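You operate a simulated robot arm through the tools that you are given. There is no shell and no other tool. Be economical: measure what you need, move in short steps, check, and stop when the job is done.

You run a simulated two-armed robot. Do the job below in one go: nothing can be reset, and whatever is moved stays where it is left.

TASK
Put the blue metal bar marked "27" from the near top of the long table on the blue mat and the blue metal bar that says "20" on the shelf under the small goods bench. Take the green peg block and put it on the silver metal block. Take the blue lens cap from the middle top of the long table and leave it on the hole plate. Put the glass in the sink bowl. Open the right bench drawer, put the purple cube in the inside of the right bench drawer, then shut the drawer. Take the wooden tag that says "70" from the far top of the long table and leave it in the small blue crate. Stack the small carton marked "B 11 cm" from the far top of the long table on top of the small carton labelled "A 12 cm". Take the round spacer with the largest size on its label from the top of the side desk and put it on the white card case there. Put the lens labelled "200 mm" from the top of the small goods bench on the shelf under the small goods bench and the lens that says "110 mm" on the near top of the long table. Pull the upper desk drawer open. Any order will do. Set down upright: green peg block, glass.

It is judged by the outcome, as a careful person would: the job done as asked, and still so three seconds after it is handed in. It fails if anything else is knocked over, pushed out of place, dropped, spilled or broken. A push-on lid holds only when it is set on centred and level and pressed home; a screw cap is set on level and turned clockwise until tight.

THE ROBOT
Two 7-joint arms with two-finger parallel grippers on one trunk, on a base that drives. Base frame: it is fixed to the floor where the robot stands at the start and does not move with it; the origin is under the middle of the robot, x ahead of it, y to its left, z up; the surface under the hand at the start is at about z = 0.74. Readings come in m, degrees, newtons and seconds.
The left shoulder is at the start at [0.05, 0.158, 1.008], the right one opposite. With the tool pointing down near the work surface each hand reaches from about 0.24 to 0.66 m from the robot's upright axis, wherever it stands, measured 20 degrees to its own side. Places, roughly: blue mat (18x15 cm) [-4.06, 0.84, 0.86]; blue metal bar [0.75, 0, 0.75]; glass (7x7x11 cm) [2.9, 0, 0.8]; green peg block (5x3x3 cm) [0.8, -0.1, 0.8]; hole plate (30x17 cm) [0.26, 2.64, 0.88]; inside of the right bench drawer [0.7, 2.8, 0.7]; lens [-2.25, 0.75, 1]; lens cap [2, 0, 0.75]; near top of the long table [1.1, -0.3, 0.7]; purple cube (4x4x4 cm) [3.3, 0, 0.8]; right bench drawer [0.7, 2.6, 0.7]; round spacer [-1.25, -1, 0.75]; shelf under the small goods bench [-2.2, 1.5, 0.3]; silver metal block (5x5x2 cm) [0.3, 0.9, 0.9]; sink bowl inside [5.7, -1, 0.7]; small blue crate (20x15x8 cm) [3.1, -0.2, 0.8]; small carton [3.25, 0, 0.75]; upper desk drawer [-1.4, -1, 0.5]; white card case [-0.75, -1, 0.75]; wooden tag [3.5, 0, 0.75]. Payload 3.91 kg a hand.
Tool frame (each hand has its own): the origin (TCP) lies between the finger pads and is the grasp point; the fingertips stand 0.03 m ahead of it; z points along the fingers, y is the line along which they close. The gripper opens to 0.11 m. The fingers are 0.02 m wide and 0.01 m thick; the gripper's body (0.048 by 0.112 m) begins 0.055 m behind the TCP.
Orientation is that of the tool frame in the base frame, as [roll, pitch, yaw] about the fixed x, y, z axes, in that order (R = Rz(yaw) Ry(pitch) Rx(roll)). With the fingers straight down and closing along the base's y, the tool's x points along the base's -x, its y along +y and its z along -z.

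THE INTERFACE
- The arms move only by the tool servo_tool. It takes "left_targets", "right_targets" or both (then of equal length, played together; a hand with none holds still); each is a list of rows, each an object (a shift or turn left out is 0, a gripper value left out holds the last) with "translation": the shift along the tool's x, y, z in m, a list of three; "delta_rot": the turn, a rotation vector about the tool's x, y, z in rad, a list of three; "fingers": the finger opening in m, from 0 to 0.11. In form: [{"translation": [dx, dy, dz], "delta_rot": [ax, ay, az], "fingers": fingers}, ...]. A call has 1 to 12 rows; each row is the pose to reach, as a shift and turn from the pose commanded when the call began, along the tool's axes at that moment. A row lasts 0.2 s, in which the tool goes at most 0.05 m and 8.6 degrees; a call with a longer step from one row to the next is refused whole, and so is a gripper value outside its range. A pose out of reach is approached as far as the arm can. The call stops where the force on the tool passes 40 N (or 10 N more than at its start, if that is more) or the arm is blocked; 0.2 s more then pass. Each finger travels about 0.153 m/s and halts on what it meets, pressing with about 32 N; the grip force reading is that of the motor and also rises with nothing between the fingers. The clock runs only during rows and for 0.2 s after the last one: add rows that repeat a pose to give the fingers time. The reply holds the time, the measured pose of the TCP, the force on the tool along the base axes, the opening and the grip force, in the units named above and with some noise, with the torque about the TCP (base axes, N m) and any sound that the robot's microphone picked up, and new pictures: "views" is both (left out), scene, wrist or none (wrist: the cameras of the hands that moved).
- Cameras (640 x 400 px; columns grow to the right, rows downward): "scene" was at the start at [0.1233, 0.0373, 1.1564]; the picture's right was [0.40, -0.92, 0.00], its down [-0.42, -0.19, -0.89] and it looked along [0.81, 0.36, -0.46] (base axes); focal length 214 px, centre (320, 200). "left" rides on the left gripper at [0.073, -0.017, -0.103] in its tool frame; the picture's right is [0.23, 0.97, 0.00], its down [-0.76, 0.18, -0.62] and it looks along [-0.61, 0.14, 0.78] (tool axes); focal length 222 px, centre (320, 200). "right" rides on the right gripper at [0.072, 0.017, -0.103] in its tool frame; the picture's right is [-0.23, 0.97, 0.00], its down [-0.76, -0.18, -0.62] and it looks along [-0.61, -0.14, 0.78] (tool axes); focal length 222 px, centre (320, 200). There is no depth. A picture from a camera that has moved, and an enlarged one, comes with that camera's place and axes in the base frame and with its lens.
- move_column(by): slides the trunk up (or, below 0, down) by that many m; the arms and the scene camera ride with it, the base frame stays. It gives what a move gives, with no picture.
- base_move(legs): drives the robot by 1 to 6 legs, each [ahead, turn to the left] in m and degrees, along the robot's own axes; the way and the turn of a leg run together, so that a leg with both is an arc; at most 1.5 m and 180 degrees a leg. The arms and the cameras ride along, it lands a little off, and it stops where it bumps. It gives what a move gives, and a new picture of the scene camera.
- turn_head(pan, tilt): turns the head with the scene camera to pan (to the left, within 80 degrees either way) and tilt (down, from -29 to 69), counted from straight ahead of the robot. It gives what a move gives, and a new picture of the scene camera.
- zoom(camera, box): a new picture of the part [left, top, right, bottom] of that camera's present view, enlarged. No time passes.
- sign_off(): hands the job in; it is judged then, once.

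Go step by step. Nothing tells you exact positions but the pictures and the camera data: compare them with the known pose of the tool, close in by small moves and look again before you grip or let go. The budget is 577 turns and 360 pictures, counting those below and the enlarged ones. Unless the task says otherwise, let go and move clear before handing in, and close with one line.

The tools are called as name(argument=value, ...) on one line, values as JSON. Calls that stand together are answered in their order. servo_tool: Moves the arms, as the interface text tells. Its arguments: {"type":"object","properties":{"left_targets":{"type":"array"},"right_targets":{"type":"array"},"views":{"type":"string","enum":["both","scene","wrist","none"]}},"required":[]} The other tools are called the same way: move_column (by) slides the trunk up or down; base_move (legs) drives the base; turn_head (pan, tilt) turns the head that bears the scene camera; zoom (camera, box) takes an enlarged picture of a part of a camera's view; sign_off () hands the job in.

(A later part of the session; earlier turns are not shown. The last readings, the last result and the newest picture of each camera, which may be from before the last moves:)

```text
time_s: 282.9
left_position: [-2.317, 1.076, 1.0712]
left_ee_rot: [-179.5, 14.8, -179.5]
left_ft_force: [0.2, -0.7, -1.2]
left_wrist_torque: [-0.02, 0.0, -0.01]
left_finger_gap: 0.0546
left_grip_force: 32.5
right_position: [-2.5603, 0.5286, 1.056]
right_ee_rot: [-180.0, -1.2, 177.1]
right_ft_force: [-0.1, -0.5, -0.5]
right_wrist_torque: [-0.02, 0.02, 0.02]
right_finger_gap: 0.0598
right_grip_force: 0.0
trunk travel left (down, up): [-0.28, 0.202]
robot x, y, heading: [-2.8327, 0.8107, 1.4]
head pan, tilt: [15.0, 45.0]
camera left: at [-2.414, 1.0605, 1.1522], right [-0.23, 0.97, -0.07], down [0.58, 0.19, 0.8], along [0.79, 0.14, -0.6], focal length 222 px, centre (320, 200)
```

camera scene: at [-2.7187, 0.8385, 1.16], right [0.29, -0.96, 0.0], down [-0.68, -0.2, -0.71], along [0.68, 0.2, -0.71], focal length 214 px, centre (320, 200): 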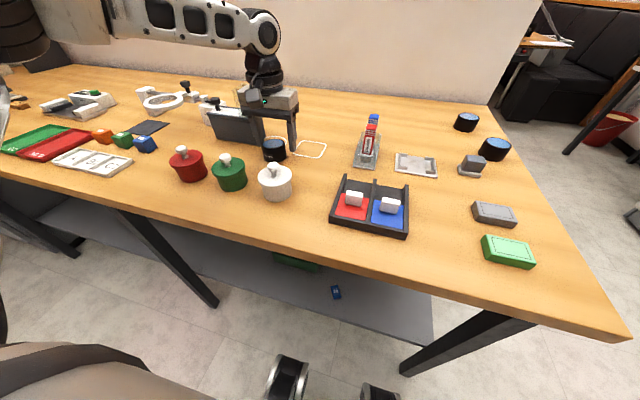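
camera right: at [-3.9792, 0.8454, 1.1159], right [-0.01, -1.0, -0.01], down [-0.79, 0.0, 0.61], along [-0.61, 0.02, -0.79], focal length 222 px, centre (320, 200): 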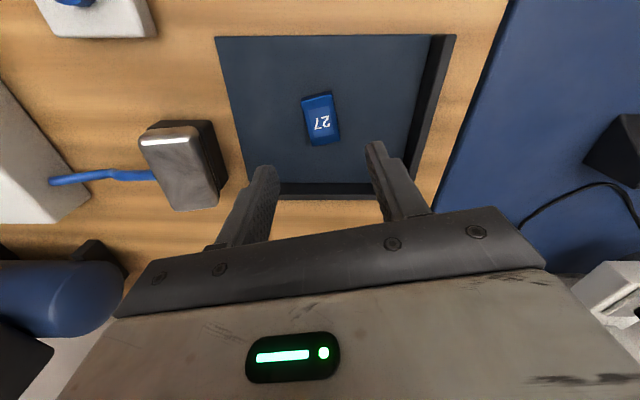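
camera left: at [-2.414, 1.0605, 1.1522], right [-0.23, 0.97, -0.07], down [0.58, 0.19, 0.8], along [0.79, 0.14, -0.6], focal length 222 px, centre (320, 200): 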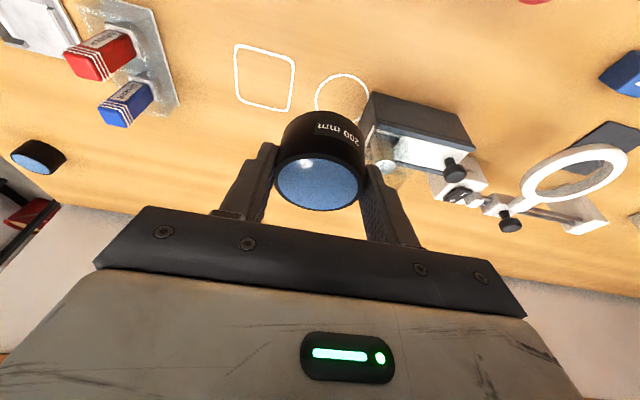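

Lens held. Back out, shift south, then lower the trunk in front of the bench as before.

base_move(legs=[[-0.36, 0], [0, -91], [0.52, 0], [0, 90]])

move_column(by=-0.28)

```text
time_s: 295.6
left_position: [-2.6728, 0.5362, 1.0701]
left_ee_rot: [-179.5, 14.8, 179.8]
left_ft_force: [0.4, 0.4, -1.8]
left_wrist_torque: [0.03, 0.02, 0.02]
left_finger_gap: 0.0537
left_grip_force: 31.6
right_position: [-2.9232, -0.0108, 1.0554]
right_ee_rot: [-179.9, -1.2, 176.2]
right_ft_force: [-0.1, -0.4, -0.4]
right_wrist_torque: [0.01, 0.01, 0.0]
right_finger_gap: 0.06
right_grip_force: 0.0
trunk travel left (down, up): [-0.28, 0.202]
robot x, y, heading: [-3.1932, 0.2771, 0.6]
head pan, tilt: [15.0, 45.0]
camera scene: at [-3.0765, 0.3018, 1.16], right [0.27, -0.96, 0.0], down [-0.68, -0.19, -0.71], along [0.68, 0.19, -0.71], focal length 214 px, centre (320, 200)
```

scene: 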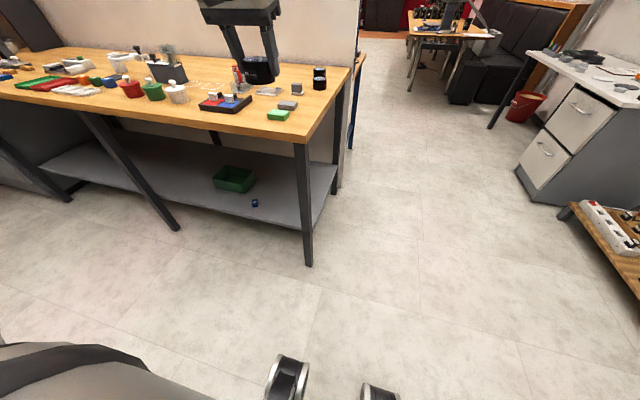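

```text
time_s: 298.4
left_position: [-2.6727, 0.5341, 0.7899]
left_ee_rot: [-179.5, 14.9, 179.8]
left_ft_force: [0.7, -0.1, -2.0]
left_wrist_torque: [0.03, 0.02, -0.01]
left_finger_gap: 0.054
left_grip_force: 31.9
right_position: [-2.9221, -0.0102, 0.7745]
right_ee_rot: [-179.8, -1.1, 176.3]
right_ft_force: [0.1, 0.0, 1.2]
right_wrist_torque: [-0.01, 0.02, -0.02]
right_finger_gap: 0.0599
right_grip_force: 0.1
trunk travel left (down, up): [0.0, 0.482]
robot x, y, heading: [-3.1936, 0.2784, 0.8]
head pan, tilt: [15.0, 45.0]
```

servo_tool(left_targets=[{"translation": [0.028, 0.032, -0.007]}, {"translation": [0.056, 0.064, -0.014]}, {"translation": [0.084, 0.096, -0.022]}, {"translation": [0.112, 0.128, -0.03]}, {"translation": [0.14, 0.16, -0.037]}, {"translation": [0.168, 0.192, -0.044]}, {"translation": [0.193, 0.22, -0.051]}, {"translation": [0.204, 0.22, -0.01]}, {"translation": [0.215, 0.22, 0.03]}, {"translation": [0.226, 0.22, 0.07]}, {"translation": [0.237, 0.22, 0.11]}, {"translation": [0.248, 0.22, 0.15]}], views="none")

servo_tool(left_targets=[{"translation": [0.011, 0, 0.04]}, {"translation": [0.022, 0, 0.08]}, {"translation": [0.033, 0, 0.12]}, {"translation": [0.036, 0, 0.14]}], views="none")

```text
time_s: 301.0
left_position: [-2.8731, 0.757, 0.5789]
left_ee_rot: [-179.5, 14.9, 179.7]
left_ft_force: [0.5, -0.3, -2.0]
left_wrist_torque: [0.03, 0.0, 0.04]
left_finger_gap: 0.0539
left_grip_force: 31.9
right_position: [-2.9228, -0.0107, 0.7749]
right_ee_rot: [-179.8, -1.2, 176.3]
right_ft_force: [-0.3, 0.3, 0.4]
right_wrist_torque: [-0.04, 0.02, 0.02]
right_finger_gap: 0.0598
right_grip_force: 0.1
trunk travel left (down, up): [0.0, 0.482]
robot x, y, heading: [-3.1965, 0.2775, 1.0]
head pan, tilt: [15.0, 45.0]
```

```text
time_s: 302.0
left_position: [-2.8717, 0.7517, 0.4341]
left_ee_rot: [-179.6, 14.9, 179.9]
left_ft_force: [-0.2, -0.3, -1.3]
left_wrist_torque: [-0.01, 0.01, 0.02]
left_finger_gap: 0.0537
left_grip_force: 32.3
right_position: [-2.9233, -0.0112, 0.7751]
right_ee_rot: [-179.8, -1.1, 176.3]
right_ft_force: [0.0, 1.0, 0.3]
right_wrist_torque: [0.0, -0.01, -0.01]
right_finger_gap: 0.06
right_grip_force: 0.1
trunk travel left (down, up): [0.0, 0.482]
robot x, y, heading: [-3.1943, 0.2775, 0.9]
head pan, tilt: [15.0, 45.0]
```

base_move(legs=[[0.37, 0]])

turn_head(pan=45, tilt=35)

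```text
time_s: 304.4
left_position: [-2.4991, 0.7556, 0.4349]
left_ee_rot: [-179.5, 14.8, 179.6]
left_ft_force: [-1.1, -0.5, -1.9]
left_wrist_torque: [0.01, 0.06, -0.01]
left_finger_gap: 0.0537
left_grip_force: 32.2
right_position: [-2.5545, -0.0081, 0.7746]
right_ee_rot: [-179.8, -1.0, 175.9]
right_ft_force: [0.8, 0.9, -0.4]
right_wrist_torque: [0.02, 0.03, 0.03]
right_finger_gap: 0.0603
right_grip_force: 0.0
trunk travel left (down, up): [0.0, 0.482]
robot x, y, heading: [-2.8259, 0.2826, 0.4]
head pan, tilt: [15.0, 45.0]
camera scene: at [-2.7063, 0.3055, 0.88], right [0.27, -0.96, 0.0], down [-0.68, -0.19, -0.71], along [0.68, 0.19, -0.71], focal length 214 px, centre (320, 200)
```

scene: 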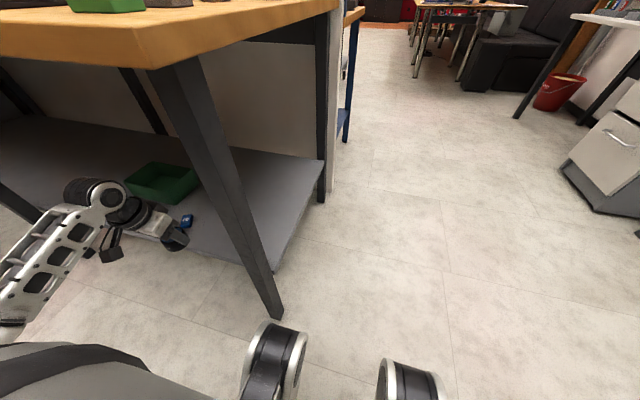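

```text
time_s: 305.3
left_position: [-2.5004, 0.7573, 0.4339]
left_ee_rot: [-179.5, 14.8, 179.7]
left_ft_force: [0.6, -0.5, -2.0]
left_wrist_torque: [0.0, -0.01, 0.01]
left_finger_gap: 0.0535
left_grip_force: 32.6
right_position: [-2.5548, -0.0068, 0.7766]
right_ee_rot: [-179.7, -1.0, 175.9]
right_ft_force: [-0.6, 0.6, 0.1]
right_wrist_torque: [-0.02, 0.04, 0.01]
right_finger_gap: 0.06
right_grip_force: 0.1
trunk travel left (down, up): [0.0, 0.482]
robot x, y, heading: [-2.8232, 0.2826, 0.6]
head pan, tilt: [45.0, 35.0]
camera scene: at [-2.723, 0.3465, 0.8948], right [0.71, -0.7, 0.0], down [-0.4, -0.41, -0.82], along [0.57, 0.58, -0.57], focal length 214 px, centre (320, 200)
```

scene: 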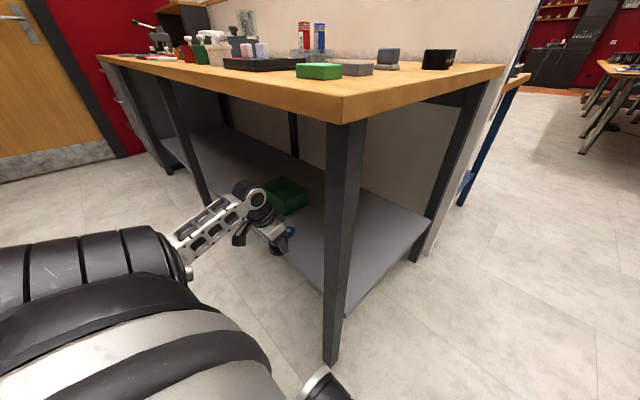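

The arm has taken a low-elbow posture, which is favourable. Move the lens forward 8 cm over the shelf.

servo_tool(left_targets=[{"translation": [-0.035, 0, 0.01]}, {"translation": [-0.07, 0, 0.02]}, {"translation": [-0.077, 0, 0.022]}])

```text
time_s: 306.1
left_position: [-2.4177, 0.7544, 0.433]
left_ee_rot: [-179.5, 14.9, 179.6]
left_ft_force: [-0.7, 0.2, -0.9]
left_wrist_torque: [0.02, -0.02, -0.01]
left_finger_gap: 0.0539
left_grip_force: 31.7
right_position: [-2.5548, -0.0066, 0.7757]
right_ee_rot: [-179.8, -1.0, 175.9]
right_ft_force: [0.1, -0.3, -0.4]
right_wrist_torque: [-0.02, 0.0, 0.02]
right_finger_gap: 0.0599
right_grip_force: 0.1
trunk travel left (down, up): [0.0, 0.482]
robot x, y, heading: [-2.8269, 0.284, 0.3]
head pan, tilt: [45.0, 35.0]
camera scene: at [-2.723, 0.3465, 0.8948], right [0.71, -0.7, 0.0], down [-0.4, -0.41, -0.82], along [0.57, 0.58, -0.57], focal length 214 px, centre (320, 200)
camera left: at [-2.515, 0.7397, 0.5145], right [-0.21, 0.98, -0.07], down [0.58, 0.18, 0.8], along [0.79, 0.13, -0.6], focal length 222 px, centre (320, 200)
```

scene: 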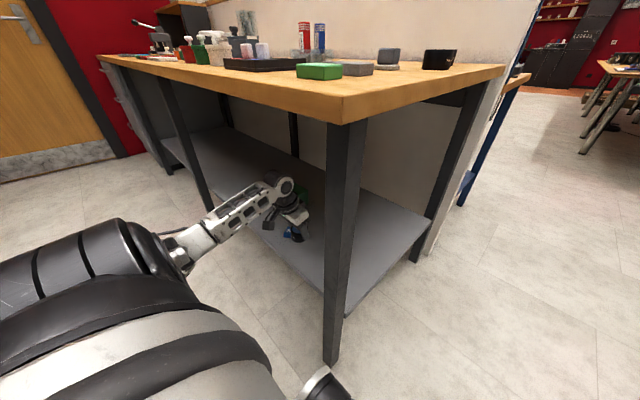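
left: 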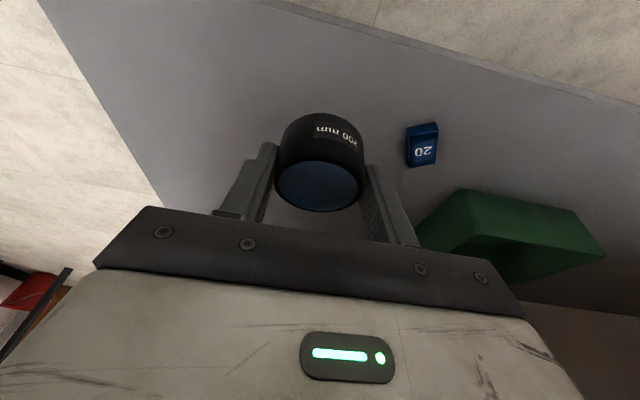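

Very good, plenty of room. Lower the lens in steps until contact (expected around z 0.365).

servo_tool(left_targets=[{"translation": [0.0077, 0, 0.029]}, {"translation": [0.013, 0, 0.048]}, {"translation": [0.0155, 0, 0.058]}, {"translation": [0.0167, 0, 0.063]}, {"translation": [0.018, 0, 0.068]}], views="wrist")

```text
time_s: 307.3
left_position: [-2.4197, 0.7549, 0.3619]
left_ee_rot: [-179.6, 14.8, 179.6]
left_ft_force: [1.6, -0.3, -1.7]
left_wrist_torque: [-0.02, 0.04, -0.02]
left_finger_gap: 0.0538
left_grip_force: 32.5
right_position: [-2.5539, -0.0076, 0.7761]
right_ee_rot: [-179.8, -0.9, 176.0]
right_ft_force: [0.1, 0.6, -0.6]
right_wrist_torque: [0.0, -0.01, 0.03]
right_finger_gap: 0.06
right_grip_force: 0.1
trunk travel left (down, up): [0.0, 0.482]
robot x, y, heading: [-2.8258, 0.28, 0.4]
head pan, tilt: [45.0, 35.0]
camera left: at [-2.5153, 0.7393, 0.4442], right [-0.21, 0.98, -0.07], down [0.58, 0.18, 0.8], along [0.79, 0.13, -0.6], focal length 222 px, centre (320, 200)
```

left: 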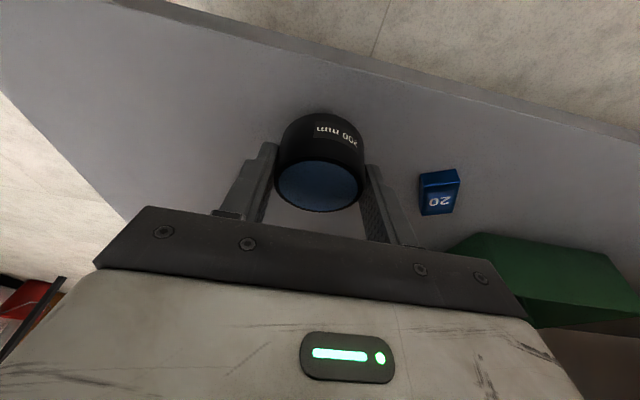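

No contact yet; continue down in small steps.

servo_tool(left_targets=[{"translation": [0.0013, 0, 0.005]}, {"translation": [0.0026, 0, 0.0097]}, {"translation": [0.0039, 0, 0.0145]}, {"translation": [0.0052, 0, 0.0193]}, {"translation": [0.0065, 0, 0.024]}], views="wrist")

```text
time_s: 308.5
left_position: [-2.4195, 0.7542, 0.338]
left_ee_rot: [-179.5, 14.7, 179.4]
left_ft_force: [0.5, -0.3, -1.8]
left_wrist_torque: [0.0, 0.0, -0.01]
left_finger_gap: 0.0537
left_grip_force: 32.0
right_position: [-2.5529, -0.0071, 0.7756]
right_ee_rot: [-179.9, -0.9, 175.9]
right_ft_force: [0.5, -0.8, 0.5]
right_wrist_torque: [0.0, -0.02, 0.0]
right_finger_gap: 0.06
right_grip_force: 0.2
trunk travel left (down, up): [0.0, 0.482]
robot x, y, heading: [-2.8247, 0.2836, 0.6]
head pan, tilt: [45.0, 35.0]
camera left: at [-2.5158, 0.7392, 0.4193], right [-0.21, 0.98, -0.07], down [0.58, 0.18, 0.8], along [0.79, 0.13, -0.6], focal length 222 px, centre (320, 200)
```

left: 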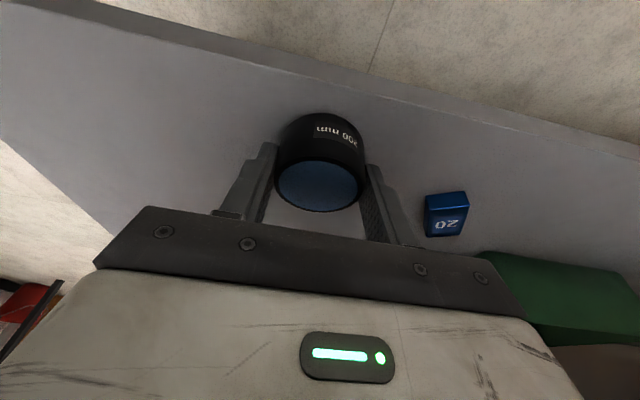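

servo_tool(left_targets=[{"translation": [0.0013, 0, 0.0048]}, {"translation": [0.0026, 0, 0.0097]}, {"translation": [0.0033, 0, 0.0121]}, {"translation": [0.0039, 0, 0.0145]}, {"translation": [0.0045, 0, 0.0169]}], views="wrist")

```text
time_s: 309.9
left_position: [-2.414, 0.7564, 0.3261]
left_ee_rot: [-179.9, 15.8, 179.5]
left_ft_force: [-5.1, -3.9, 16.5]
left_wrist_torque: [0.42, 0.19, 0.26]
left_finger_gap: 0.0545
left_grip_force: 32.1
right_position: [-2.554, -0.0082, 0.7744]
right_ee_rot: [-179.9, -1.0, 176.0]
right_ft_force: [0.3, 1.1, 0.4]
right_wrist_torque: [0.0, 0.01, 0.0]
right_finger_gap: 0.0604
right_grip_force: 0.2
trunk travel left (down, up): [0.0, 0.482]
robot x, y, heading: [-2.8229, 0.2828, 0.4]
head pan, tilt: [45.0, 35.0]
stopped in row 5 (left hand): the force on the tool passed its limit at 40 N (the readings are from after the stop); the commanded pose is now the measured one
camera left: at [-2.5127, 0.7404, 0.4067], right [-0.21, 0.98, -0.06], down [0.56, 0.17, 0.81], along [0.8, 0.13, -0.59], focal length 222 px, centre (320, 200)
```

left: 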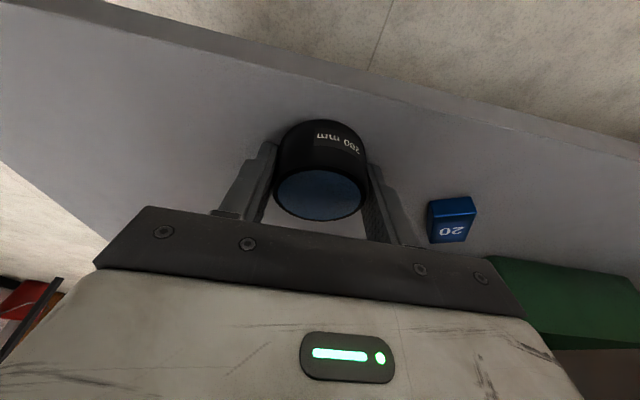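

Contact. Ease up 2 mm, open, and withdraw along the tool axis.

servo_tool(left_targets=[{"translation": [-0.0005, 0, -0.002]}, {"translation": [-0.0005, 0, -0.002], "fingers": 0.065}, {"translation": [-0.0005, 0, -0.002], "fingers": 0.075}, {"translation": [-0.0005, 0, -0.002], "fingers": 0.08}, {"translation": [0, 0, -0.03]}, {"translation": [0, 0, -0.07]}, {"translation": [0, 0, -0.1]}], views="wrist")

```text
time_s: 311.5
left_position: [-2.443, 0.756, 0.4202]
left_ee_rot: [-179.7, 15.4, 179.6]
left_ft_force: [-0.3, 0.5, -0.2]
left_wrist_torque: [-0.01, 0.0, -0.01]
left_finger_gap: 0.08
left_grip_force: 0.0
right_position: [-2.5537, -0.0081, 0.7762]
right_ee_rot: [-179.8, -1.1, 175.9]
right_ft_force: [-0.4, 0.2, -0.7]
right_wrist_torque: [-0.03, 0.02, 0.0]
right_finger_gap: 0.06
right_grip_force: 0.0
trunk travel left (down, up): [0.0, 0.482]
robot x, y, heading: [-2.8283, 0.2877, 0.3]
head pan, tilt: [45.0, 35.0]
camera left: at [-2.5404, 0.7405, 0.5014], right [-0.21, 0.98, -0.06], down [0.57, 0.18, 0.8], along [0.79, 0.13, -0.59], focal length 222 px, centre (320, 200)
```

left: 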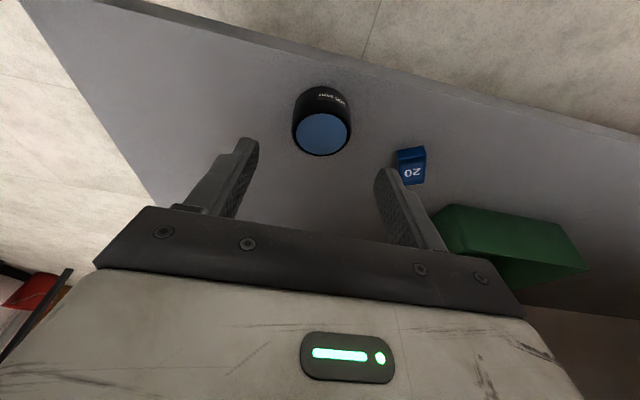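

Lens 200 mm stands on the shelf. Back out, raise the trunk, and drive round to the bench's south end to read the other two lenses.

servo_tool(left_targets=[{"translation": [0.04, 0, -0.01]}, {"translation": [0.07, 0, -0.03]}, {"translation": [0.09, 0, -0.06]}], views="none")

base_move(legs=[[-0.4, 0]])

move_column(by=0.44)

servo_tool(left_targets=[{"translation": [0, -0.03, -0.04], "delta_rot": [0, 0.13, 0]}, {"translation": [0, -0.06, -0.08], "delta_rot": [0, 0.26, 0]}, {"translation": [0, -0.09, -0.12], "delta_rot": [0, 0.26, 0]}, {"translation": [0, -0.12, -0.16], "delta_rot": [0, 0.26, 0]}, {"translation": [0, -0.15, -0.2], "delta_rot": [0, 0.26, 0]}, {"translation": [0, -0.18, -0.23], "delta_rot": [0, 0.26, 0]}], views="none")

```text
time_s: 312.3
left_position: [-2.5467, 0.7582, 0.4551]
left_ee_rot: [-179.7, 15.4, 179.5]
left_ft_force: [0.6, 0.5, 0.3]
left_wrist_torque: [-0.04, -0.03, 0.01]
left_finger_gap: 0.08
left_grip_force: 0.1
right_position: [-2.5538, -0.0088, 0.7755]
right_ee_rot: [-179.8, -1.0, 175.9]
right_ft_force: [0.3, -0.1, -0.3]
right_wrist_torque: [-0.02, -0.02, 0.02]
right_finger_gap: 0.0602
right_grip_force: 0.0
trunk travel left (down, up): [0.0, 0.482]
robot x, y, heading: [-2.8254, 0.2806, 0.5]
head pan, tilt: [45.0, 35.0]
```

```text
time_s: 314.8
left_position: [-2.9412, 0.7535, 0.4551]
left_ee_rot: [-179.7, 15.5, 179.6]
left_ft_force: [-0.3, -1.1, 0.3]
left_wrist_torque: [0.01, 0.01, 0.02]
left_finger_gap: 0.0799
left_grip_force: 0.0
right_position: [-2.9495, -0.0114, 0.7766]
right_ee_rot: [-179.8, -1.1, 176.0]
right_ft_force: [-0.5, -0.5, 0.7]
right_wrist_torque: [0.02, -0.01, 0.03]
right_finger_gap: 0.0601
right_grip_force: 0.1
trunk travel left (down, up): [0.0, 0.482]
robot x, y, heading: [-3.2183, 0.2775, 0.3]
head pan, tilt: [45.0, 35.0]
camera scene: at [-3.1182, 0.3427, 0.8949], right [0.71, -0.7, 0.0], down [-0.4, -0.41, -0.82], along [0.57, 0.58, -0.57], focal length 214 px, centre (320, 200)
```

scene: 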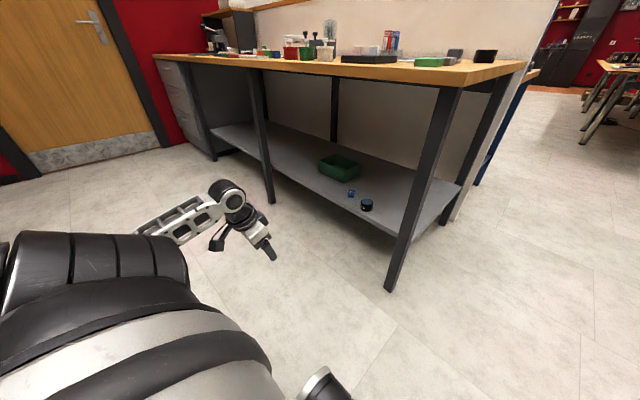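

```text
refused: 0.44 is not a number from -0.4 to 0.4
```

```text
time_s: 316.1
left_position: [-2.9986, 0.5779, 0.6825]
left_ee_rot: [-179.7, 0.4, 179.5]
left_ft_force: [0.0, -0.6, 0.1]
left_wrist_torque: [0.01, 0.02, 0.02]
left_finger_gap: 0.0799
left_grip_force: 0.0
left hand out of reach, approached as far as the arm can: row 6
right_position: [-2.9492, -0.0108, 0.7747]
right_ee_rot: [-179.7, -1.1, 176.0]
right_ft_force: [0.0, -0.1, 0.0]
right_wrist_torque: [0.01, -0.02, 0.02]
right_finger_gap: 0.0598
right_grip_force: 0.2
trunk travel left (down, up): [0.0, 0.482]
robot x, y, heading: [-3.2187, 0.2805, 0.6]
head pan, tilt: [45.0, 35.0]
```

move_column(by=0.4)

base_move(legs=[[0, -16], [1.16, 0], [0, 105]])

turn_head(pan=0, tilt=25)

```text
time_s: 320.0
left_position: [-2.9982, 0.5788, 1.082]
left_ee_rot: [-179.7, 0.5, 179.4]
left_ft_force: [-0.5, 0.1, 0.1]
left_wrist_torque: [0.01, 0.0, 0.01]
left_finger_gap: 0.08
left_grip_force: 0.0
right_position: [-2.9494, -0.0122, 1.1751]
right_ee_rot: [-179.8, -1.1, 176.0]
right_ft_force: [-0.1, -0.2, 0.2]
right_wrist_torque: [-0.01, 0.01, 0.0]
right_finger_gap: 0.06
right_grip_force: 0.0
trunk travel left (down, up): [-0.4, 0.082]
robot x, y, heading: [-3.2209, 0.2797, 0.6]
head pan, tilt: [45.0, 35.0]
```

```text
time_s: 331.2
left_position: [-2.3878, 0.1962, 1.0832]
left_ee_rot: [-179.7, 0.5, -93.1]
left_ft_force: [0.3, -0.9, 0.4]
left_wrist_torque: [0.0, -0.03, 0.0]
left_finger_gap: 0.0797
left_grip_force: 0.1
right_position: [-1.7964, 0.2207, 1.1767]
right_ee_rot: [-179.8, -1.0, -96.5]
right_ft_force: [0.4, -0.3, -0.3]
right_wrist_torque: [0.01, 0.0, 0.03]
right_finger_gap: 0.06
right_grip_force: 0.1
trunk travel left (down, up): [-0.4, 0.082]
robot x, y, heading: [-2.0996, -0.0376, 88.1]
head pan, tilt: [45.0, 35.0]
camera scene: at [-2.1573, 0.068, 1.2949], right [0.73, 0.68, 0.0], down [0.39, -0.42, -0.82], along [-0.56, 0.6, -0.57], focal length 214 px, centre (320, 200)
```

scene: 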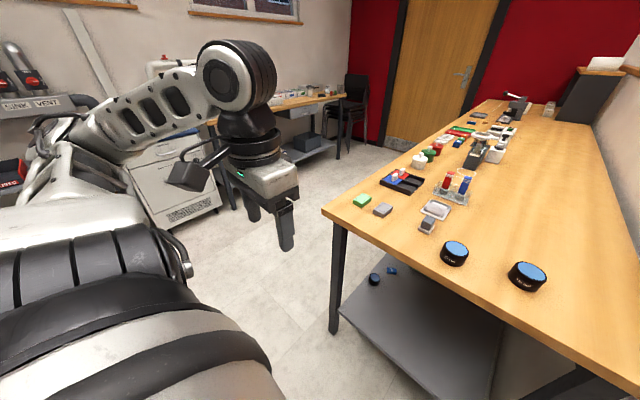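

```text
time_s: 332.3
left_position: [-2.3878, 0.1974, 1.0828]
left_ee_rot: [-179.7, 0.5, -93.1]
left_ft_force: [0.7, 0.1, -0.3]
left_wrist_torque: [0.01, 0.01, -0.01]
left_finger_gap: 0.0802
left_grip_force: 0.1
right_position: [-1.7942, 0.2214, 1.1766]
right_ee_rot: [-179.8, -1.1, -96.6]
right_ft_force: [0.2, -0.8, -0.6]
right_wrist_torque: [0.0, 0.0, -0.02]
right_finger_gap: 0.0601
right_grip_force: 0.0
trunk travel left (down, up): [-0.4, 0.082]
robot x, y, heading: [-2.0976, -0.0346, 87.9]
head pan, tilt: [0.0, 25.0]
camera scene: at [-2.0941, 0.0956, 1.3106], right [1.0, -0.04, 0.0], down [-0.01, -0.42, -0.91], along [0.03, 0.91, -0.42], focal length 214 px, centre (320, 200)
```

scene: 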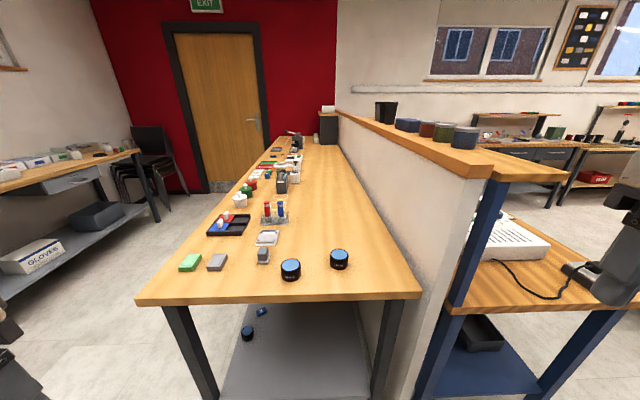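

zoom(camera="scene", box=[275, 245, 355, 285])

```text
8.00 times, centred on (315, 265) of scene
camera zoom: at [-2.0941, 0.0956, 1.3106], right [1.0, -0.04, 0.0], down [-0.01, -0.42, -0.91], along [0.03, 0.91, -0.42], focal length 1716 px, centre (360, -320)
```

zoom: 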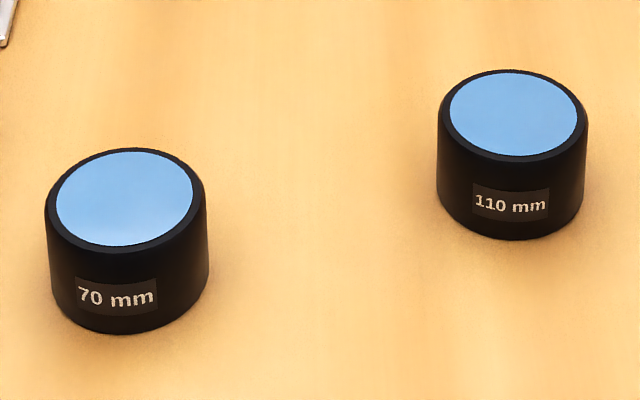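

The 110 mm lens is the back-right one at about (-2.02,0.60). I'll position so it's on the right arm's side and lower the trunk a bit.

base_move(legs=[[0, 36], [0.16, 0], [0, -34]])

move_column(by=-0.12)

servo_tool(right_targets=[{"translation": [-0.04, 0.02, 0], "fingers": 0.08}, {"translation": [-0.08, 0.04, 0], "delta_rot": [0, 0, -0.05]}, {"translation": [-0.12, 0.06, 0], "delta_rot": [0, 0, -0.08]}, {"translation": [-0.16, 0.08, 0], "delta_rot": [0, 0, -0.1]}, {"translation": [-0.2, 0.09, 0.0], "delta_rot": [0, 0, -0.1]}])

```text
time_s: 337.1
left_position: [-2.4839, 0.3205, 1.0819]
left_ee_rot: [-179.7, 0.6, -91.2]
left_ft_force: [0.2, 0.3, -0.6]
left_wrist_torque: [-0.03, 0.01, -0.03]
left_finger_gap: 0.08
left_grip_force: 0.1
right_position: [-1.8947, 0.363, 1.175]
right_ee_rot: [-179.8, -1.0, -94.7]
right_ft_force: [0.9, -0.2, -0.5]
right_wrist_torque: [0.01, 0.0, -0.01]
right_finger_gap: 0.0599
right_grip_force: 0.0
trunk travel left (down, up): [-0.4, 0.082]
robot x, y, heading: [-2.1848, 0.0973, 90.0]
head pan, tilt: [0.0, 25.0]
camera scene: at [-2.1877, 0.2287, 1.3106], right [1.0, 0.0, 0.0], down [0.0, -0.42, -0.91], along [0.0, 0.91, -0.42], focal length 214 px, centre (320, 200)
```

scene: 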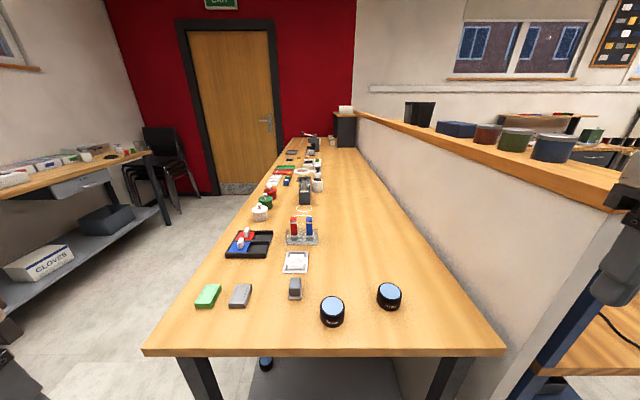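

```text
time_s: 338.6
left_position: [-2.4847, 0.3201, 0.9616]
left_ee_rot: [-179.7, 0.6, -91.2]
left_ft_force: [0.0, -0.9, -0.1]
left_wrist_torque: [-0.02, -0.01, -0.01]
left_finger_gap: 0.08
left_grip_force: 0.0
right_position: [-1.8951, 0.3636, 1.0563]
right_ee_rot: [-179.8, -0.9, -94.7]
right_ft_force: [0.6, -0.3, 0.2]
right_wrist_torque: [-0.01, 0.03, 0.01]
right_finger_gap: 0.0599
right_grip_force: 0.0
trunk travel left (down, up): [-0.28, 0.202]
robot x, y, heading: [-2.1887, 0.0947, 89.8]
head pan, tilt: [0.0, 25.0]
```

```text
time_s: 339.8
left_position: [-2.4858, 0.3208, 0.9614]
left_ee_rot: [-179.8, 0.5, -91.2]
left_ft_force: [0.6, 0.2, 0.4]
left_wrist_torque: [0.01, 0.01, -0.03]
left_finger_gap: 0.0799
left_grip_force: 0.1
right_position: [-1.967, 0.5702, 1.0517]
right_ee_rot: [-180.0, -1.1, -88.9]
right_ft_force: [-0.2, -0.4, 0.6]
right_wrist_torque: [0.0, 0.02, 0.0]
right_finger_gap: 0.0797
right_grip_force: 0.0
trunk travel left (down, up): [-0.28, 0.202]
robot x, y, heading: [-2.189, 0.0956, 89.8]
head pan, tilt: [0.0, 25.0]
camera scene: at [-2.188, 0.229, 1.1906], right [1.0, 0.0, 0.0], down [0.0, -0.42, -0.91], along [0.0, 0.91, -0.42], focal length 214 px, centre (320, 200)
camera right: at [-1.9819, 0.4984, 1.1576], right [-0.98, 0.21, -0.01], down [0.16, 0.78, 0.61], along [0.13, 0.59, -0.79], focal length 222 px, centre (320, 200)
```

scene: 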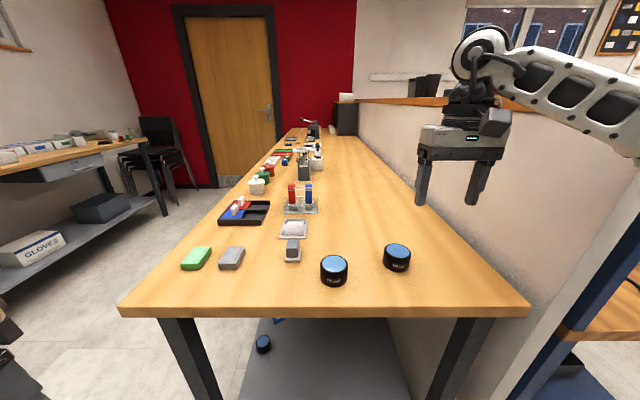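
right: 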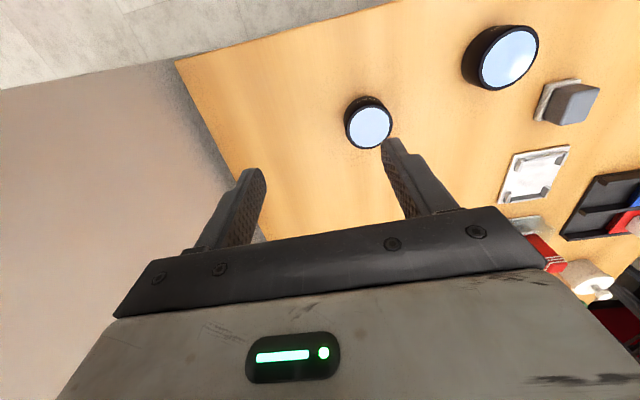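

servo_tool(right_targets=[{"translation": [-0.015, 0.026, 0.03]}, {"translation": [-0.029, 0.052, 0.06]}, {"translation": [-0.029, 0.052, 0.1]}, {"translation": [-0.029, 0.052, 0.11]}], views="wrist")

```text
time_s: 340.8
left_position: [-2.4848, 0.3204, 0.962]
left_ee_rot: [-179.8, 0.5, -91.2]
left_ft_force: [0.5, -0.3, -0.1]
left_wrist_torque: [0.01, -0.01, 0.01]
left_finger_gap: 0.0799
left_grip_force: 0.1
right_position: [-2.0199, 0.5959, 0.9419]
right_ee_rot: [180.0, -1.0, -89.0]
right_ft_force: [-0.1, 0.5, 0.2]
right_wrist_torque: [0.02, -0.02, 0.01]
right_finger_gap: 0.0801
right_grip_force: 0.0
trunk travel left (down, up): [-0.28, 0.202]
robot x, y, heading: [-2.189, 0.0945, 90.1]
head pan, tilt: [0.0, 25.0]
camera right: at [-2.0346, 0.5243, 1.0471], right [-0.98, 0.21, 0.0], down [0.16, 0.78, 0.61], along [0.13, 0.6, -0.79], focal length 222 px, centre (320, 200)
```

right: 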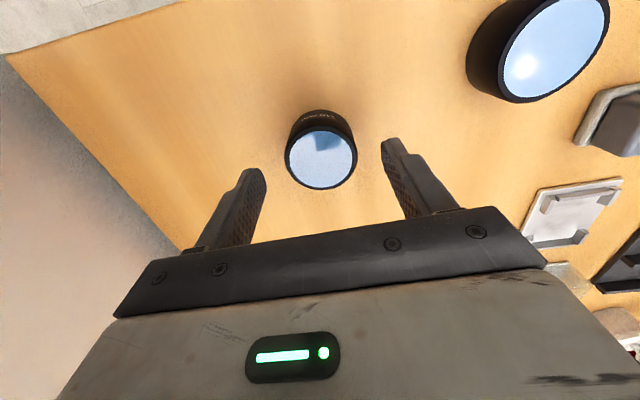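

Centred. Lower, grip, and lift.

servo_tool(right_targets=[{"translation": [-0.002, -0.001, 0.02]}, {"translation": [-0.002, -0.001, 0.037]}, {"translation": [-0.002, -0.001, 0.037], "fingers": 0.0}, {"translation": [-0.002, -0.001, 0.037]}, {"translation": [-0.002, -0.001, 0.037]}, {"translation": [-0.002, -0.001, 0.0]}, {"translation": [-0.002, -0.001, -0.04]}, {"translation": [0.03, -0.001, -0.08]}, {"translation": [0.07, -0.001, -0.1]}, {"translation": [0.11, -0.001, -0.11]}, {"translation": [0.15, -0.001, -0.12]}, {"translation": [0.19, -0.001, -0.12]}], views="wrist")

```text
refused: row 8 steps farther than a row can; nothing moved
```

servo_tool(right_targets=[{"translation": [-0.002, -0.001, 0.02]}, {"translation": [-0.002, -0.001, 0.037]}, {"translation": [-0.002, -0.001, 0.037], "fingers": 0.0}, {"translation": [-0.002, -0.001, 0.037]}, {"translation": [-0.002, -0.001, 0.037]}, {"translation": [-0.002, -0.001, 0.0]}, {"translation": [-0.002, -0.001, -0.04]}, {"translation": [0.03, -0.001, -0.07]}, {"translation": [0.07, -0.001, -0.09]}, {"translation": [0.11, -0.001, -0.1]}, {"translation": [0.15, -0.001, -0.12]}, {"translation": [0.19, -0.001, -0.12]}], views="wrist")

```text
time_s: 343.4
left_position: [-2.4839, 0.3198, 0.9608]
left_ee_rot: [-179.7, 0.6, -91.2]
left_ft_force: [-0.5, -0.3, 0.2]
left_wrist_torque: [-0.01, 0.01, -0.01]
left_finger_gap: 0.08
left_grip_force: 0.1
right_position: [-2.0168, 0.4078, 1.0639]
right_ee_rot: [-179.9, -1.1, -89.1]
right_ft_force: [-0.4, 0.1, -1.2]
right_wrist_torque: [0.0, -0.01, 0.01]
right_finger_gap: 0.0533
right_grip_force: 32.3
trunk travel left (down, up): [-0.28, 0.202]
robot x, y, heading: [-2.1849, 0.0939, 90.0]
head pan, tilt: [0.0, 25.0]
camera right: at [-2.0314, 0.3368, 1.1701], right [-0.98, 0.21, -0.01], down [0.16, 0.78, 0.61], along [0.13, 0.59, -0.79], focal length 222 px, centre (320, 200)
```

right: 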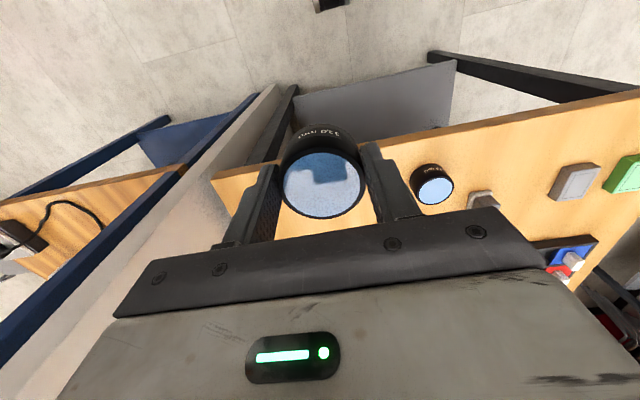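

Lens 110 mm is in the right hand. Next the side desk to the south-east: back off, drive there and face it.

base_move(legs=[[-0.15, 0], [0, -98], [1.08, 0], [0, -82]])

turn_head(pan=0, tilt=35)

```text
time_s: 357.6
left_position: [-0.8127, -0.4229, 0.9613]
left_ee_rot: [-179.6, 0.4, 88.9]
left_ft_force: [0.7, -0.6, 0.4]
left_wrist_torque: [-0.01, -0.02, -0.01]
left_finger_gap: 0.08
left_grip_force: 0.1
right_position: [-1.2799, -0.511, 1.0641]
right_ee_rot: [-179.9, -1.1, 91.1]
right_ft_force: [-1.2, -0.2, -0.6]
right_wrist_torque: [0.01, -0.01, -0.03]
right_finger_gap: 0.0534
right_grip_force: 32.3
trunk travel left (down, up): [-0.28, 0.202]
robot x, y, heading: [-1.1085, -0.1993, -90.0]
head pan, tilt: [0.0, 25.0]
camera scene: at [-1.1107, -0.3301, 1.1906], right [-1.0, 0.0, 0.0], down [0.0, 0.42, -0.91], along [0.0, -0.91, -0.42], focal length 214 px, centre (320, 200)
```

scene: 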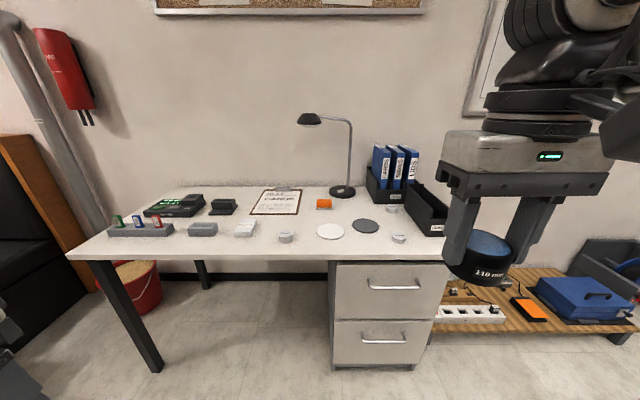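

```text
time_s: 358.3
left_position: [-0.8122, -0.4229, 0.9618]
left_ee_rot: [-179.8, 0.4, 88.8]
left_ft_force: [0.7, 0.2, 0.2]
left_wrist_torque: [0.03, 0.01, 0.0]
left_finger_gap: 0.0801
left_grip_force: 0.0
right_position: [-1.2809, -0.5104, 1.0638]
right_ee_rot: [-179.9, -1.1, 90.9]
right_ft_force: [1.1, -1.1, -1.1]
right_wrist_torque: [0.04, 0.0, 0.0]
right_finger_gap: 0.0533
right_grip_force: 32.3
trunk travel left (down, up): [-0.28, 0.202]
robot x, y, heading: [-1.106, -0.2013, -90.1]
head pan, tilt: [0.0, 35.0]
camera scene: at [-1.1107, -0.3261, 1.1749], right [-1.0, 0.0, 0.0], down [0.0, 0.57, -0.82], along [0.0, -0.82, -0.57], focal length 214 px, centre (320, 200)
```

scene: 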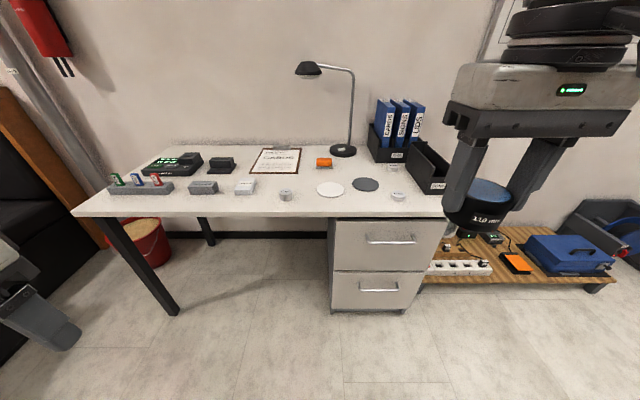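

zoom(camera="scene", box=[170, 130, 350, 230])

zoom(camera="scene", box=[310, 140, 460, 230])

zoom(camera="scene", box=[270, 180, 410, 210])

```text
3.56 times, centred on (260, 180) of scene
camera zoom: at [-1.1107, -0.3261, 1.1749], right [-1.0, 0.0, 0.0], down [0.0, 0.57, -0.82], along [0.0, -0.82, -0.57], focal length 763 px, centre (533, 271)
```

zoom: 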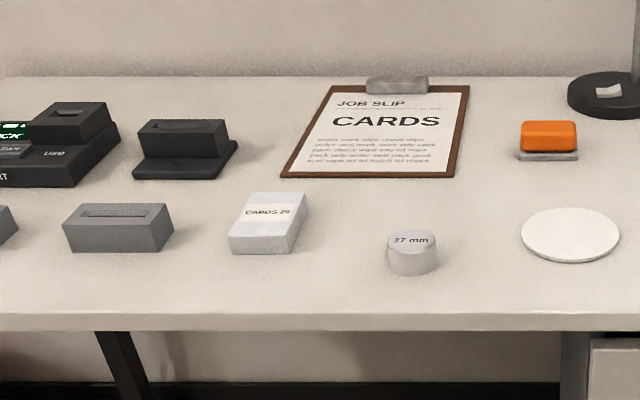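

```text
4.27 times, centred on (385, 185) of scene
camera zoom: at [-1.1107, -0.3261, 1.1749], right [-1.0, 0.0, 0.0], down [0.0, 0.57, -0.82], along [0.0, -0.82, -0.57], focal length 915 px, centre (43, 264)
```

zoom: 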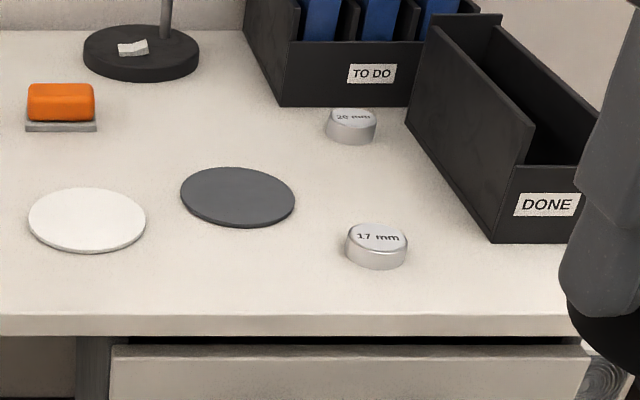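

```text
4.57 times, centred on (340, 195) of scene
camera zoom: at [-1.1107, -0.3261, 1.1749], right [-1.0, 0.0, 0.0], down [0.0, 0.57, -0.82], along [0.0, -0.82, -0.57], focal length 980 px, centre (229, 223)
```

zoom: 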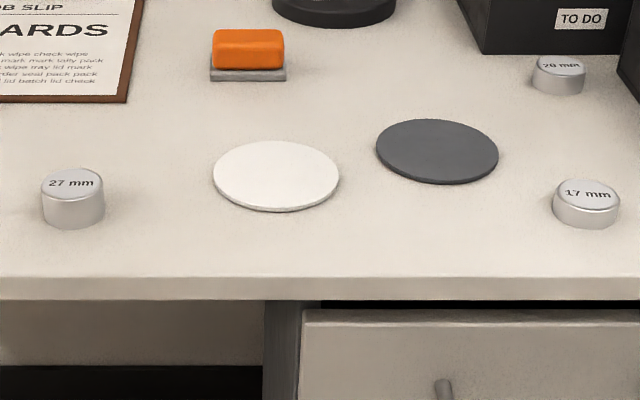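

Spacers read 27, 17 and one unclear (20/28/29). Zoom on that.

zoom(camera="scene", box=[380, 160, 404, 176])

```text
16.00 times, centred on (392, 168) of scene
camera zoom: at [-1.1107, -0.3261, 1.1749], right [-1.0, 0.0, 0.0], down [0.0, 0.57, -0.82], along [0.0, -0.82, -0.57], focal length 3432 px, centre (-832, 712)
```

zoom: 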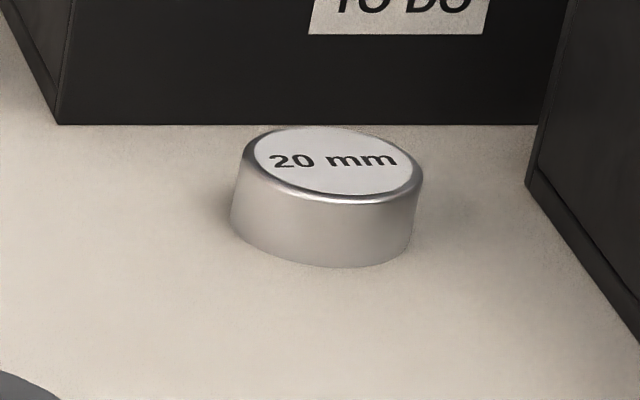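

The largest is the 27 mm spacer at about (-0.99,-0.97); the white card case ("CARDS") is at about (-0.83,-1.01). Drive 0.3 m closer and take the left hand above the spacer.

base_move(legs=[[0.29, 0]])

servo_tool(left_targets=[{"translation": [-0.04, -0.03, 0], "fingers": 0.09}, {"translation": [-0.08, -0.06, 0]}, {"translation": [-0.12, -0.09, 0]}, {"translation": [-0.16, -0.12, 0]}, {"translation": [-0.2, -0.15, 0.0]}, {"translation": [-0.24, -0.18, 0.01]}])

```text
time_s: 360.3
left_position: [-0.8134, -0.711, 0.9605]
left_ee_rot: [-179.7, 0.5, 89.0]
left_ft_force: [0.4, 0.1, 0.7]
left_wrist_torque: [0.02, -0.01, 0.01]
left_finger_gap: 0.08
left_grip_force: 0.1
right_position: [-1.2791, -0.8012, 1.0638]
right_ee_rot: [-179.9, -1.1, 91.3]
right_ft_force: [0.1, -0.5, -1.1]
right_wrist_torque: [0.0, 0.02, 0.03]
right_finger_gap: 0.0531
right_grip_force: 31.6
trunk travel left (down, up): [-0.28, 0.202]
robot x, y, heading: [-1.1143, -0.4885, -90.0]
head pan, tilt: [0.0, 35.0]
camera scene: at [-1.11, -0.6153, 1.1748], right [-1.0, 0.0, 0.0], down [0.0, 0.57, -0.82], along [0.0, -0.82, -0.57], focal length 214 px, centre (320, 200)
```

scene: 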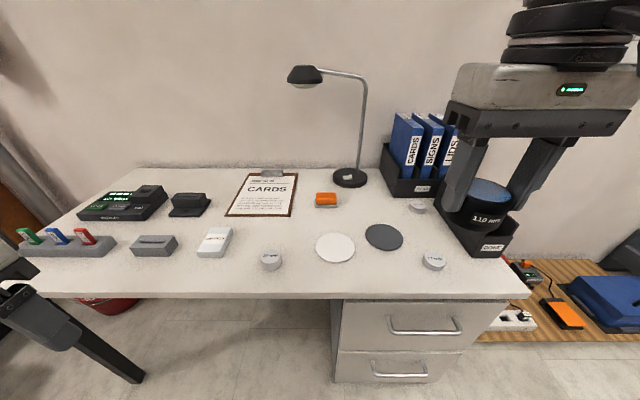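

```text
refused: row 6 steps farther than a row can; nothing moved
```

servo_tool(left_targets=[{"translation": [-0.0356, -0.025, 0], "fingers": 0.08}, {"translation": [-0.071, -0.05, 0]}, {"translation": [-0.107, -0.075, 0]}, {"translation": [-0.142, -0.1, 0]}, {"translation": [-0.178, -0.125, 0.01]}, {"translation": [-0.213, -0.15, 0.03]}, {"translation": [-0.249, -0.172, 0.05]}], views="wrist")

```text
time_s: 361.9
left_position: [-0.9722, -0.9474, 0.9183]
left_ee_rot: [-179.7, 0.7, 89.1]
left_ft_force: [0.0, -0.2, 0.4]
left_wrist_torque: [0.0, -0.01, 0.01]
left_finger_gap: 0.0804
left_grip_force: 0.1
left hand out of reach, approached as far as the arm can: row 7
right_position: [-1.2788, -0.8003, 1.0643]
right_ee_rot: [-179.9, -1.0, 91.3]
right_ft_force: [-0.4, 0.4, -0.9]
right_wrist_torque: [0.01, -0.02, 0.01]
right_finger_gap: 0.0534
right_grip_force: 32.2
trunk travel left (down, up): [-0.28, 0.202]
robot x, y, heading: [-1.1106, -0.4887, -90.2]
head pan, tilt: [0.0, 35.0]
camera left: at [-0.9882, -0.8727, 1.0204], right [0.98, 0.21, -0.01], down [0.17, -0.76, 0.63], along [0.13, -0.62, -0.78], focal length 222 px, centre (320, 200)
```

left: 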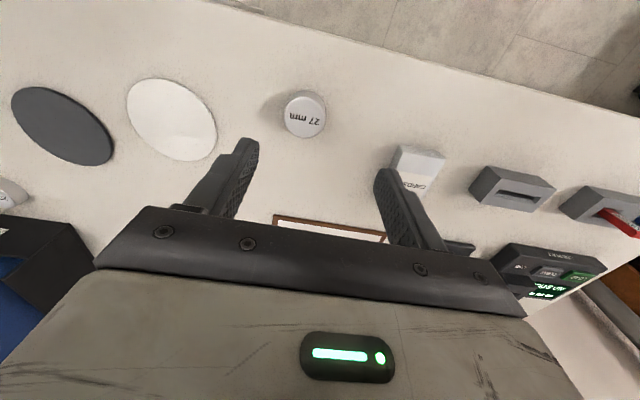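

Lower the trunk by 0.1 m for better reach, then go to the spacer at (-0.988,-0.958).

move_column(by=-0.1)

servo_tool(left_targets=[{"translation": [-0.006, -0.008, 0.0]}, {"translation": [-0.011, -0.016, 0.0]}], views="wrist")

```text
time_s: 363.2
left_position: [-0.9742, -0.9459, 0.8183]
left_ee_rot: [-179.7, 0.6, 89.0]
left_ft_force: [0.5, -0.5, -0.4]
left_wrist_torque: [-0.01, 0.0, 0.0]
left_finger_gap: 0.08
left_grip_force: 0.2
right_position: [-1.2797, -0.8007, 0.9634]
right_ee_rot: [-179.9, -1.1, 91.3]
right_ft_force: [0.8, 0.3, -0.8]
right_wrist_torque: [0.0, -0.03, -0.01]
right_finger_gap: 0.0532
right_grip_force: 31.5
trunk travel left (down, up): [-0.18, 0.302]
robot x, y, heading: [-1.1107, -0.4893, -89.8]
head pan, tilt: [0.0, 35.0]
```

```text
time_s: 363.8
left_position: [-0.9744, -0.9474, 0.8174]
left_ee_rot: [-179.6, 0.6, 89.0]
left_ft_force: [0.4, -0.4, 0.5]
left_wrist_torque: [-0.02, 0.02, 0.01]
left_finger_gap: 0.0801
left_grip_force: 0.0
left hand out of reach, approached as far as the arm can: row 1, 2
right_position: [-1.2796, -0.8009, 0.9642]
right_ee_rot: [-179.9, -1.1, 91.2]
right_ft_force: [-0.3, -0.6, -1.7]
right_wrist_torque: [0.03, 0.02, 0.0]
right_finger_gap: 0.0534
right_grip_force: 32.0
trunk travel left (down, up): [-0.18, 0.302]
robot x, y, heading: [-1.111, -0.4874, -90.1]
head pan, tilt: [0.0, 35.0]
camera left: at [-0.9883, -0.8725, 0.9199], right [0.98, 0.21, -0.01], down [0.17, -0.76, 0.63], along [0.13, -0.62, -0.78], focal length 222 px, centre (320, 200)
```

left: 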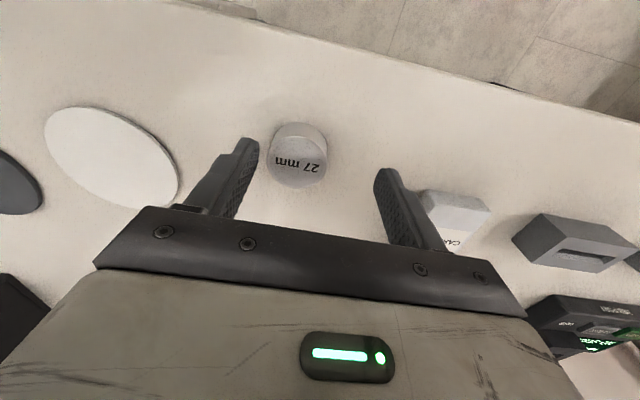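

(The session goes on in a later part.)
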